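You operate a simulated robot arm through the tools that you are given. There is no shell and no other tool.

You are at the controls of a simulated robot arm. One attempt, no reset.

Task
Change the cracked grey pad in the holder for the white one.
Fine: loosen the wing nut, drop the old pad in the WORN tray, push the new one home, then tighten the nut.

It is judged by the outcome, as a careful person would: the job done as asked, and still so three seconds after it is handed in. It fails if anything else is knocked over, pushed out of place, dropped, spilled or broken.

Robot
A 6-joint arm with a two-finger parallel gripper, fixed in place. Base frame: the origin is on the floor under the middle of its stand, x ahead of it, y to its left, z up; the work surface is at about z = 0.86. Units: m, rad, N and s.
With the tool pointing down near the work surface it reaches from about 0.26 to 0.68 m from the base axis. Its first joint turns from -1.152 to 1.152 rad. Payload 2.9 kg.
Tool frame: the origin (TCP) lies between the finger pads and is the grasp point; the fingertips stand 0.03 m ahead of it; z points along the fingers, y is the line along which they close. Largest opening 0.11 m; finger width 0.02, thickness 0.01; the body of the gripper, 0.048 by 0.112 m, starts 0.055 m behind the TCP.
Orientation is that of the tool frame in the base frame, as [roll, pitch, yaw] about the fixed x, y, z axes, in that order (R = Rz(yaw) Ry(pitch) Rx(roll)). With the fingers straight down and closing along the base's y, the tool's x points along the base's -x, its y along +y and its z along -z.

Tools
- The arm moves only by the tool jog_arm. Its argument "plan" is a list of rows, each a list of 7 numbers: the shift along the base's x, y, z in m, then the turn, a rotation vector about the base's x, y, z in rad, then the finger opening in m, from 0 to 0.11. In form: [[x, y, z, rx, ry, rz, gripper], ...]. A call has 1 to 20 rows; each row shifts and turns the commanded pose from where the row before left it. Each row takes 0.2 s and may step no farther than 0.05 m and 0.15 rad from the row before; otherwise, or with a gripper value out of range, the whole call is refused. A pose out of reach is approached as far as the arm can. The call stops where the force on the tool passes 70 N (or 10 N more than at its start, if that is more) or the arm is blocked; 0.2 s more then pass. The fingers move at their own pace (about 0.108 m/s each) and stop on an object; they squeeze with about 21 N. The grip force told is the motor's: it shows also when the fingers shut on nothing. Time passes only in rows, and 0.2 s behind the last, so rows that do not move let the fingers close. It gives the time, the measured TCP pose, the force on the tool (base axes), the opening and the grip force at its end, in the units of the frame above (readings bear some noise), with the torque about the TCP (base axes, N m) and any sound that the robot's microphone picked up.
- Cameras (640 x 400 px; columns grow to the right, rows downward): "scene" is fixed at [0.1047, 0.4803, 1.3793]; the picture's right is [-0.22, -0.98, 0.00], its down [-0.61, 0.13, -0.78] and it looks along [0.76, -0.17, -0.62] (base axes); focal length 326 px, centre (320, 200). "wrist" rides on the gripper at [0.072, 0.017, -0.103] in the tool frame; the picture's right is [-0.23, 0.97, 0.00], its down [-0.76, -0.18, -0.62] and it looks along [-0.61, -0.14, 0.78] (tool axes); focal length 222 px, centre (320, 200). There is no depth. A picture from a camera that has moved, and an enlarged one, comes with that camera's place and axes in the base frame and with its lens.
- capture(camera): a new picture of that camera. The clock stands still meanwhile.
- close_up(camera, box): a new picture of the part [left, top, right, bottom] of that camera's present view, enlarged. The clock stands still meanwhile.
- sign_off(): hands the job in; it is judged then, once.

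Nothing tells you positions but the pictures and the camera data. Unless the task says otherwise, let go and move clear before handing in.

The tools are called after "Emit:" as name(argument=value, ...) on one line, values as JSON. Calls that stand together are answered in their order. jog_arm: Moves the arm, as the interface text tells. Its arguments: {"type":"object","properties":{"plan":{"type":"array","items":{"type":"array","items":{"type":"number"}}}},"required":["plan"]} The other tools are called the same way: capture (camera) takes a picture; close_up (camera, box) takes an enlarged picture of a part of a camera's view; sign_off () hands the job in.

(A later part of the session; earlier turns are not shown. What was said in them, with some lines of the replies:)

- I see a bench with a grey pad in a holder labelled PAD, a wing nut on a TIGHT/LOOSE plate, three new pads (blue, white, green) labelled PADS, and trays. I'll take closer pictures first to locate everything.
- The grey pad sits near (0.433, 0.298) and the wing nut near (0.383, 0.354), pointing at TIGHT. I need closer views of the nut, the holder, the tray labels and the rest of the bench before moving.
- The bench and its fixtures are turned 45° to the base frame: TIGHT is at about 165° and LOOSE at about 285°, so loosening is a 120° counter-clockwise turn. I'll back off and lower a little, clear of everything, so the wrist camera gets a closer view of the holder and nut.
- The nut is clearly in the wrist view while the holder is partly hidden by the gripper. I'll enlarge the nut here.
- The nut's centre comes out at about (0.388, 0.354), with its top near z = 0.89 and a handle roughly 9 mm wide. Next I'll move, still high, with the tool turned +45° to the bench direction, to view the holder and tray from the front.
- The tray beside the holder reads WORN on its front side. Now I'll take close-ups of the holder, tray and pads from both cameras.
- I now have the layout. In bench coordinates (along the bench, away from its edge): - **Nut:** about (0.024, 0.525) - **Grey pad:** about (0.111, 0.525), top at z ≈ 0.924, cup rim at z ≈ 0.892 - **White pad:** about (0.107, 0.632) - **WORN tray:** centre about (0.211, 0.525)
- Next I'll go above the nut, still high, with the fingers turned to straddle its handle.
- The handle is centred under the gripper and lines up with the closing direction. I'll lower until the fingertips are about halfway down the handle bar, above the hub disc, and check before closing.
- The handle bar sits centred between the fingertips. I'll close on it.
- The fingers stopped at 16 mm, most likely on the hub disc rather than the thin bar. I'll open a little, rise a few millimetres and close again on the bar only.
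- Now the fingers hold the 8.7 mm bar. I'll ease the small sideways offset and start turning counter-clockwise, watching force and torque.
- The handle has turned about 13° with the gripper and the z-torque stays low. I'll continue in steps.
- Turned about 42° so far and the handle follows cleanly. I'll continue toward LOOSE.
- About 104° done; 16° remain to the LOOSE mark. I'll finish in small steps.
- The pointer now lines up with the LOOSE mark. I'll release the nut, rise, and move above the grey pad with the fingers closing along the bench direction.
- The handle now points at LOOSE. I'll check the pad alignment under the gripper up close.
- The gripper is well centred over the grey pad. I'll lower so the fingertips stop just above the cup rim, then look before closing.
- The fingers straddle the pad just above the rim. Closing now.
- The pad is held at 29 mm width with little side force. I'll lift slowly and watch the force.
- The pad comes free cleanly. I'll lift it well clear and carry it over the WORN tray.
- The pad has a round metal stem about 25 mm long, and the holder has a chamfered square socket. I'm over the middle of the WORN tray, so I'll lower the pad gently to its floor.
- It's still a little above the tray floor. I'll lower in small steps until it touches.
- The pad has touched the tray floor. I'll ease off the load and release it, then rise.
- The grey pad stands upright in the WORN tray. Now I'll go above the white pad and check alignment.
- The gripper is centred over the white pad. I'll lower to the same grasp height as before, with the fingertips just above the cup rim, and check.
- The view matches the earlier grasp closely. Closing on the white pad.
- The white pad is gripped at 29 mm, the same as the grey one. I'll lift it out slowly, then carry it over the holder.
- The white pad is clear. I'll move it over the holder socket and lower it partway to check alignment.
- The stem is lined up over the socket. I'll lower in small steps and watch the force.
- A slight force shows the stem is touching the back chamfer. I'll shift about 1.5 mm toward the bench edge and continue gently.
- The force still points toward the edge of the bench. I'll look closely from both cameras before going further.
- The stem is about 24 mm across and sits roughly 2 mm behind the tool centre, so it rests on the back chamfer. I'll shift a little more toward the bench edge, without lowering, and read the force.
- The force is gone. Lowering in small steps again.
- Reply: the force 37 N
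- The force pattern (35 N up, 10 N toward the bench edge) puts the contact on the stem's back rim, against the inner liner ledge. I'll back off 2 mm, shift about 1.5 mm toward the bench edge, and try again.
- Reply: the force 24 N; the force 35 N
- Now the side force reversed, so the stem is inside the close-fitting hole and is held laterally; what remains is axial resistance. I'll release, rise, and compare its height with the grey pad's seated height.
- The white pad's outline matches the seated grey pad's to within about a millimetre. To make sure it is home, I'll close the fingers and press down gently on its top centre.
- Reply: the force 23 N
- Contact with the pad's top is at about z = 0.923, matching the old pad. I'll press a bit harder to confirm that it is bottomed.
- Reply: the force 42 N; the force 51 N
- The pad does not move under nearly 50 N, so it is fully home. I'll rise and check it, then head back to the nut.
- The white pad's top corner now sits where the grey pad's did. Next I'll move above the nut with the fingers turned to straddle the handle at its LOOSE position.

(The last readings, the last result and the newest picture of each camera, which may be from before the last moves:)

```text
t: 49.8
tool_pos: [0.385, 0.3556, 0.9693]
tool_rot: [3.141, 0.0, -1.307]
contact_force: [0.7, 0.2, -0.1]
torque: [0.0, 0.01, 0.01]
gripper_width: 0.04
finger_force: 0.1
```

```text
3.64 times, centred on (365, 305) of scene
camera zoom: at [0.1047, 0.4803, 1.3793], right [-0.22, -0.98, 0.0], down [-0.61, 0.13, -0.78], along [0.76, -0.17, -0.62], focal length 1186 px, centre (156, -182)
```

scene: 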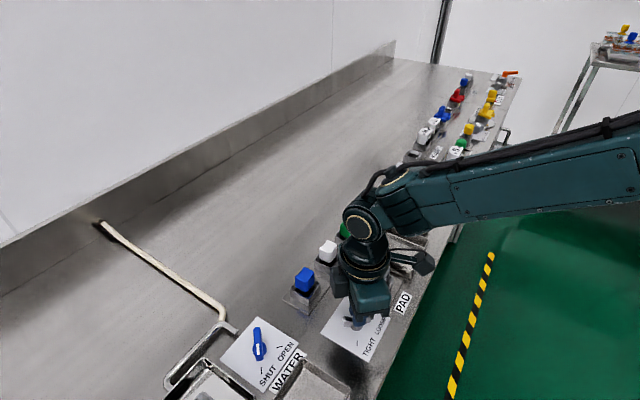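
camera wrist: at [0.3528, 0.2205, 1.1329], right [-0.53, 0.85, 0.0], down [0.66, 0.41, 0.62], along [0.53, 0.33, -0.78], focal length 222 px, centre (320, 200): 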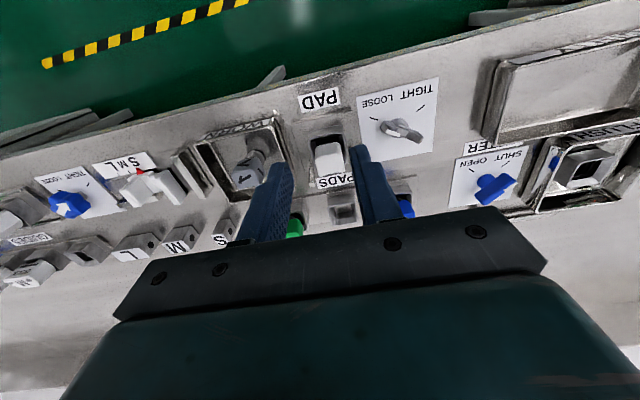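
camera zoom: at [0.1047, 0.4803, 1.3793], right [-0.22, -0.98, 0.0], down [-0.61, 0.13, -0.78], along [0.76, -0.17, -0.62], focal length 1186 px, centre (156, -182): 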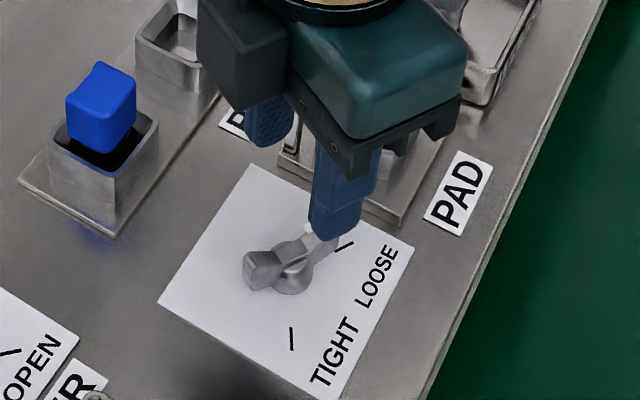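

Aligned over the handle. Lowering to the earlier grip height, then closing.

Emit:
jog_arm(plan=[[0, 0, -0.02, 0, 0, 0, 0.04], [0, 0, -0.02, 0, 0, 0, 0.04], [0, 0, -0.0169, 0, 0, 0, 0.04], [0, 0, 0, 0, 0, 0, 0.04]])

Emit:
close_up(camera="wrist", box=[240, 60, 420, 230])

```text
t: 50.8
tool_pos: [0.387, 0.3569, 0.913]
tool_rot: [-3.141, 0.001, -1.308]
contact_force: [-0.1, -0.1, 0.7]
torque: [0.0, -0.03, -0.01]
gripper_width: 0.04
finger_force: 0.1
```

```text
2.35 times, centred on (330, 145) of wrist
camera zoom: at [0.389, 0.2807, 1.0154], right [-1.0, -0.03, 0.0], down [-0.03, 0.78, 0.62], along [-0.02, 0.62, -0.78], focal length 523 px, centre (296, 329)
```

zoom: 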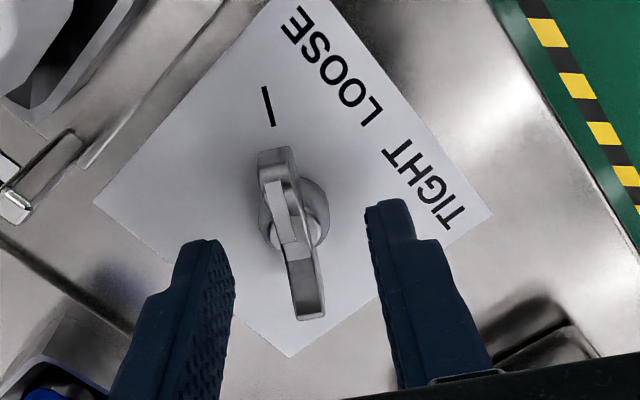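

Emit:
jog_arm(plan=[[0, 0, 0, 0, 0, 0, 0.0], [0, 0, 0, 0, 0, 0, 0.0], [0, 0, 0, 0, 0, 0, 0.0]])

Emit:
close_up(camera="wrist", box=[240, 60, 420, 230])

```text
t: 51.6
tool_pos: [0.3861, 0.3567, 0.912]
tool_rot: [-3.14, 0.001, -1.31]
contact_force: [4.8, 2.3, -3.2]
torque: [0.08, -0.1, -0.01]
gripper_width: 0.0091
finger_force: 45.1
```

```text
2.35 times, centred on (330, 145) of wrist
camera zoom: at [0.3893, 0.2808, 1.0154], right [-1.0, -0.03, 0.0], down [-0.03, 0.78, 0.62], along [-0.02, 0.62, -0.78], focal length 523 px, centre (296, 329)
```

zoom: 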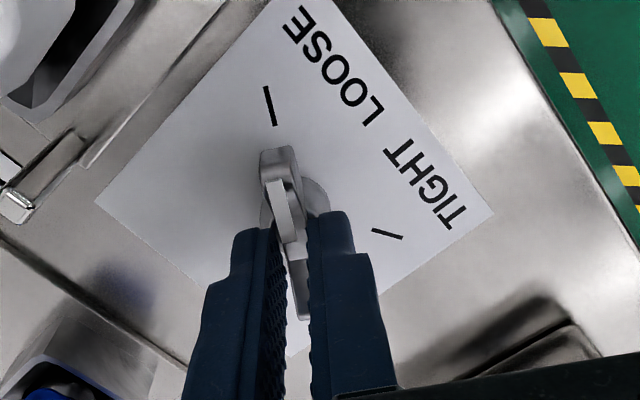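

The handle is held at 9 mm again. Turning clockwise back toward TIGHT, in stages.

Emit:
jog_arm(plan=[[0, 0, 0, 0, 0, -0.07, 0.0], [0, 0, 0, 0, 0, -0.1, 0.0], [0, 0, 0, 0, 0, -0.12, 0.0], [0, 0, 0, 0, 0, -0.12, 0.0], [0, 0, 0, 0, 0, -0.12, 0.0], [0, 0, 0, 0, 0, -0.12, 0.0], [0, 0, 0, 0, 0, -0.12, 0.0]])

Emit:
close_up(camera="wrist", box=[240, 60, 420, 230])

```text
t: 53.2
tool_pos: [0.3886, 0.3553, 0.9119]
tool_rot: [-3.141, 0.001, -2.084]
contact_force: [25.1, 4.9, -24.3]
torque: [-0.45, -0.2, 0.04]
gripper_width: 0.009
finger_force: 44.2
```

```text
2.35 times, centred on (330, 145) of wrist
camera zoom: at [0.3374, 0.3002, 1.0154], right [-0.74, 0.68, 0.0], down [0.53, 0.58, 0.62], along [0.42, 0.46, -0.78], focal length 523 px, centre (296, 329)
```

zoom: 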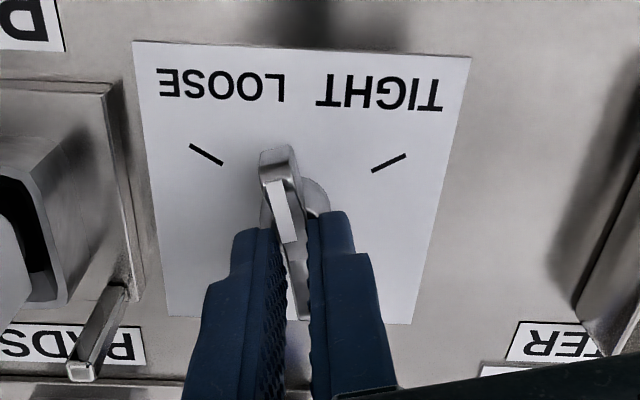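

The nut is turning, but there is some pull on the tool (25 N sideways, 24 N down). I'll shift the hold slightly to relieve it before continuing.

Emit:
jog_arm(plan=[[0.0015, 0.0003, -0.0012, 0, 0, 0, 0.0], [0, 0, 0, 0, 0, 0, 0.0]])

```text
t: 53.8
tool_pos: [0.387, 0.3558, 0.9125]
tool_rot: [-3.141, -0.002, -2.078]
contact_force: [9.9, -4.5, -11.6]
torque: [1.07, -0.88, -0.01]
gripper_width: 0.0088
finger_force: 45.5
```

Emit:
jog_arm(plan=[[0, 0, 0, 0, 0, -0.1, 0.0], [0, 0, -0.0005, 0, 0, -0.1, 0.0], [0, 0, 0, 0, 0, -0.1, 0.0], [0, 0, -0.0005, 0, 0, -0.1, 0.0], [0, 0, 0, 0, 0, -0.1, 0.0]])

Emit:
close_up(camera="wrist", box=[240, 60, 420, 230])

```text
t: 55.0
tool_pos: [0.3891, 0.3547, 0.9117]
tool_rot: [3.14, -0.001, -2.583]
contact_force: [6.4, -12.9, 19.2]
torque: [-0.95, 0.94, -0.01]
gripper_width: 0.0089
finger_force: 44.7
```

```text
2.35 times, centred on (330, 145) of wrist
camera zoom: at [0.3178, 0.3306, 1.0154], right [-0.32, 0.95, 0.0], down [0.74, 0.25, 0.62], along [0.59, 0.2, -0.78], focal length 523 px, centre (296, 329)
```

zoom: 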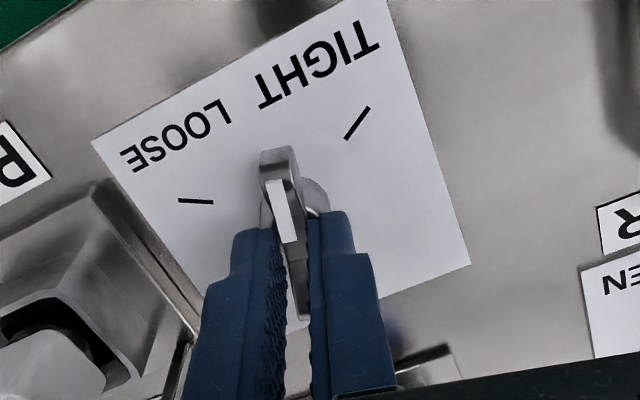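

Emit:
jog_arm(plan=[[0.0003, -0.001, 0.0012, 0, 0, 0, 0.0], [0, 0, 0, 0, 0, -0.1, 0.0], [0, 0, 0, 0, 0, -0.1, 0.0], [0, 0, 0, 0, 0, -0.1, 0.0], [0, 0, 0, 0, 0, -0.1, 0.0], [0, 0, 0, 0, 0, -0.1, 0.0]])

Emit:
close_up(camera="wrist", box=[240, 60, 420, 230])

```text
t: 56.4
tool_pos: [0.3886, 0.3562, 0.9124]
tool_rot: [3.141, 0.0, -3.084]
contact_force: [5.1, -10.1, 8.2]
torque: [-0.15, -1.36, -0.02]
gripper_width: 0.0088
finger_force: 45.1
```

```text
2.35 times, centred on (330, 145) of wrist
camera zoom: at [0.315, 0.3667, 1.0154], right [0.17, 0.99, 0.0], down [0.77, -0.13, 0.62], along [0.61, -0.11, -0.78], focal length 523 px, centre (296, 329)
```

zoom: 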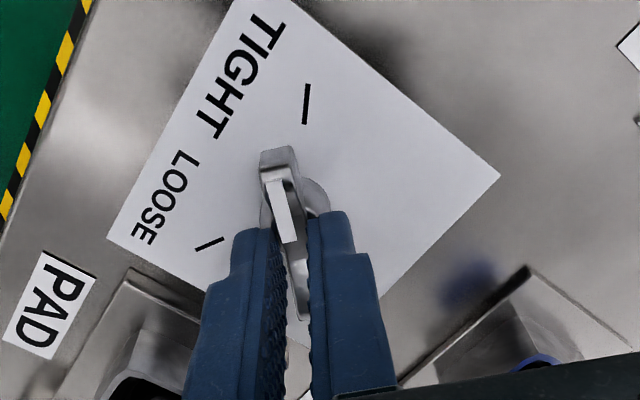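

About 18° remain to TIGHT. Continuing, then I'll check alignment with the mark.

Emit:
jog_arm(plan=[[0, -0.0005, 0.0003, 0, 0, -0.1, 0.0], [0, 0, 0, 0, 0, -0.1, 0.0], [0, 0, 0, 0, 0, -0.1, 0.0], [0, 0, 0, 0, 0, -0.019, 0.0], [0, 0, 0, 0, 0, 0, 0.0]])

Emit:
close_up(camera="wrist", box=[240, 60, 420, 230])

```text
t: 57.6
tool_pos: [0.3895, 0.3553, 0.9114]
tool_rot: [3.141, -0.001, 2.885]
contact_force: [9.1, -5.2, 1.4]
torque: [-0.4, -1.28, 0.0]
gripper_width: 0.0089
finger_force: 44.6
```

```text
2.35 times, centred on (330, 145) of wrist
camera zoom: at [0.3227, 0.3886, 1.0155], right [0.47, 0.88, 0.0], down [0.69, -0.37, 0.62], along [0.55, -0.29, -0.78], focal length 523 px, centre (296, 329)
```

zoom: 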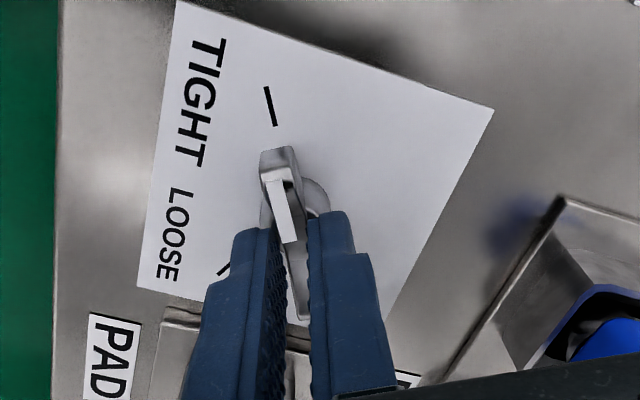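

The pointer lines up with the TIGHT mark. I'll add a small extra turn to snug it against its stop and read the torque.

Emit:
jog_arm(plan=[[0, 0, 0, 0, 0, -0.03, 0.0], [0, 0, 0, 0, 0, 0, 0.0]])

Emit:
close_up(camera="wrist", box=[240, 60, 420, 230])

```text
t: 58.2
tool_pos: [0.389, 0.355, 0.9129]
tool_rot: [3.141, 0.0, 2.854]
contact_force: [10.8, -4.2, -1.6]
torque: [-0.14, -0.48, 0.92]
gripper_width: 0.0088
finger_force: 44.9
```

```text
2.35 times, centred on (330, 145) of wrist
camera zoom: at [0.3237, 0.3904, 1.0155], right [0.49, 0.87, 0.0], down [0.68, -0.39, 0.62], along [0.54, -0.31, -0.78], focal length 523 px, centre (296, 329)
```

zoom: 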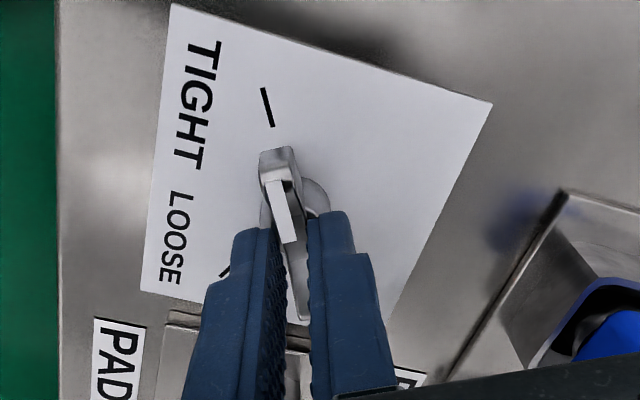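

The torque rose to 0.9 N·m, so the nut is against its tight stop. I'll release it and rise clear, then check everything.

Emit:
jog_arm(plan=[[0, 0, 0, 0, 0, 0, 0.04], [0, 0, 0, 0, 0, 0, 0.04], [0, 0, 0.03, 0, 0, 0, 0.04], [0, 0, 0.04, 0, 0, 0, 0.05], [0, 0, 0.04, 0, 0, 0, 0.06], [-0.03, -0.02, 0.04, 0, 0, 0, 0.06], [-0.03, -0.04, 0.02, 0, 0, 0, 0.06], [0, -0.05, 0, 0, 0, 0, 0.06], [0, -0.05, 0, 0, 0, 0, 0.06], [0, 0, 0, 0, 0, 0, 0.06]])

Emit:
capture(camera="scene")

Emit:
close_up(camera="scene", box=[325, 285, 405, 365])

Emit:
close_up(camera="scene", box=[345, 210, 445, 310])

```text
refused: row 6 steps farther than a row can; nothing moved
```

```text
taken
```

scene: 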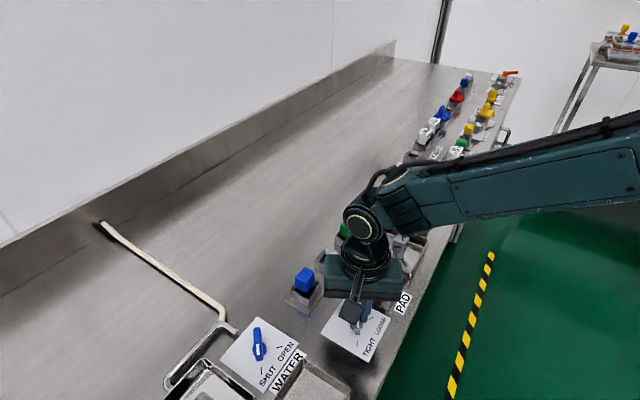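

```text
5.00 times, centred on (365, 325) of scene
camera zoom: at [0.105, 0.4802, 1.3793], right [-0.22, -0.98, 0.0], down [-0.61, 0.13, -0.78], along [0.76, -0.17, -0.62], focal length 1631 px, centre (95, -425)
```

zoom: 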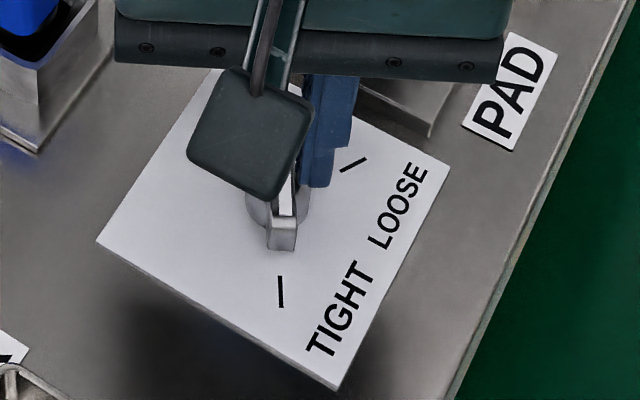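

```text
4.00 times, centred on (395, 260) of scene
camera zoom: at [0.105, 0.4802, 1.3793], right [-0.22, -0.98, 0.0], down [-0.61, 0.13, -0.78], along [0.76, -0.17, -0.62], focal length 1305 px, centre (20, -40)
```

zoom: 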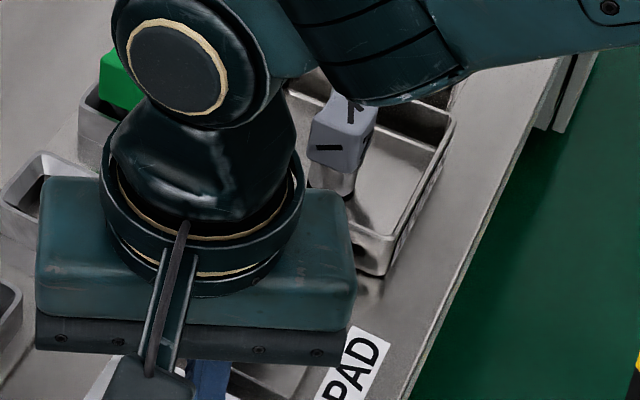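

One row was too long, so nothing moved. I'll resend with shorter steps: open, rise straight up, then move clear.

Emit:
jog_arm(plan=[[0, 0, 0, 0, 0, 0, 0.04], [0, 0, 0, 0, 0, 0, 0.04], [0, 0, 0.03, 0, 0, 0, 0.04], [0, 0, 0.04, 0, 0, 0, 0.05], [0, 0, 0.04, 0, 0, 0, 0.06], [-0.02, -0.02, 0.03, 0, 0, 0, 0.06], [-0.02, -0.035, 0.02, 0, 0, 0, 0.06], [0, -0.045, 0, 0, 0, 0, 0.06], [0, -0.045, 0, 0, 0, 0, 0.06], [0, 0, 0, 0, 0, 0, 0.06]])

Emit:
capture(camera="scene")

Emit:
close_up(camera="scene", box=[325, 285, 405, 365])

Emit:
close_up(camera="scene", box=[345, 210, 445, 310])

Emit:
capture(camera="wrist")

```text
t: 60.4
tool_pos: [0.3483, 0.2078, 1.073]
tool_rot: [-3.142, 0.0, 2.854]
contact_force: [0.0, -0.1, 0.7]
torque: [-0.03, 0.01, 0.02]
gripper_width: 0.0601
finger_force: 0.1
```

```text
taken
```

scene: 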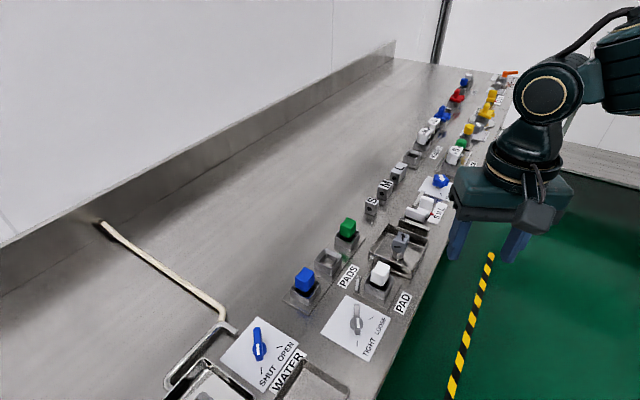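

```text
5.00 times, centred on (365, 325) of scene
camera zoom: at [0.1047, 0.4803, 1.3793], right [-0.22, -0.98, 0.0], down [-0.61, 0.13, -0.78], along [0.76, -0.17, -0.62], focal length 1631 px, centre (95, -425)
```

zoom: 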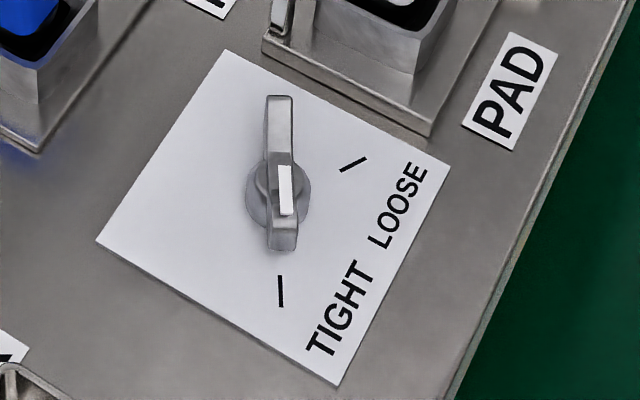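

```text
4.00 times, centred on (395, 260) of scene
camera zoom: at [0.1047, 0.4803, 1.3793], right [-0.22, -0.98, 0.0], down [-0.61, 0.13, -0.78], along [0.76, -0.17, -0.62], focal length 1305 px, centre (20, -40)
```

zoom: 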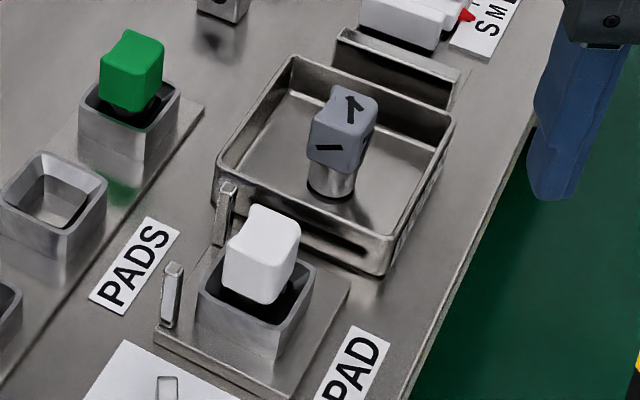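

```text
taken
camera wrist: at [0.2829, 0.244, 1.1748], right [0.49, 0.87, 0.0], down [0.68, -0.39, 0.62], along [0.54, -0.31, -0.78], focal length 222 px, centre (320, 200)
```

wrist: 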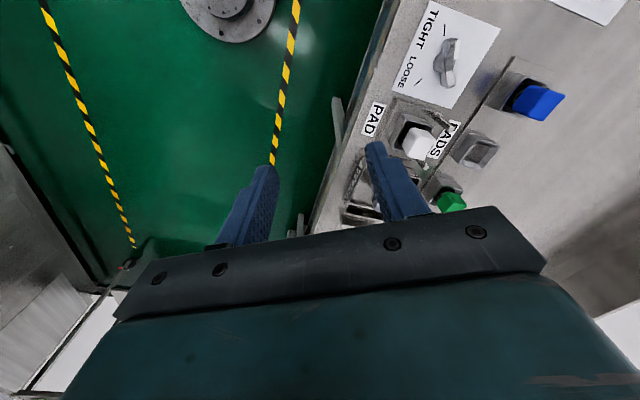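

The nut points at TIGHT exactly as it did at the start, and the white pad is seated in the holder. The grey pad stands in the WORN tray, nothing else has moved, and the arm is clear, so I'm handing the job in.

Emit:
sign_off()

```text
The job is handed in.
```

The pad change is done, and I handed the job in:

- **Wing nut:** I turned it to LOOSE for the swap, then back to TIGHT. It stopped firmly, at about 0.9 N·m, and points where it did at the start.
- **Old pad:** the cracked grey pad is standing upright in the WORN tray.
- **New pad:** the white pad is in the holder at the same height as the old one. It did not move when I pressed on it with nearly 50 N.
- **Everything else:** the last pictures show nothing knocked over or out of place. The gripper is open and the arm is clear of the bench.

The white pad's stem touched the edge of the socket on the way in. I shifted it a few millimetres and it then went in.
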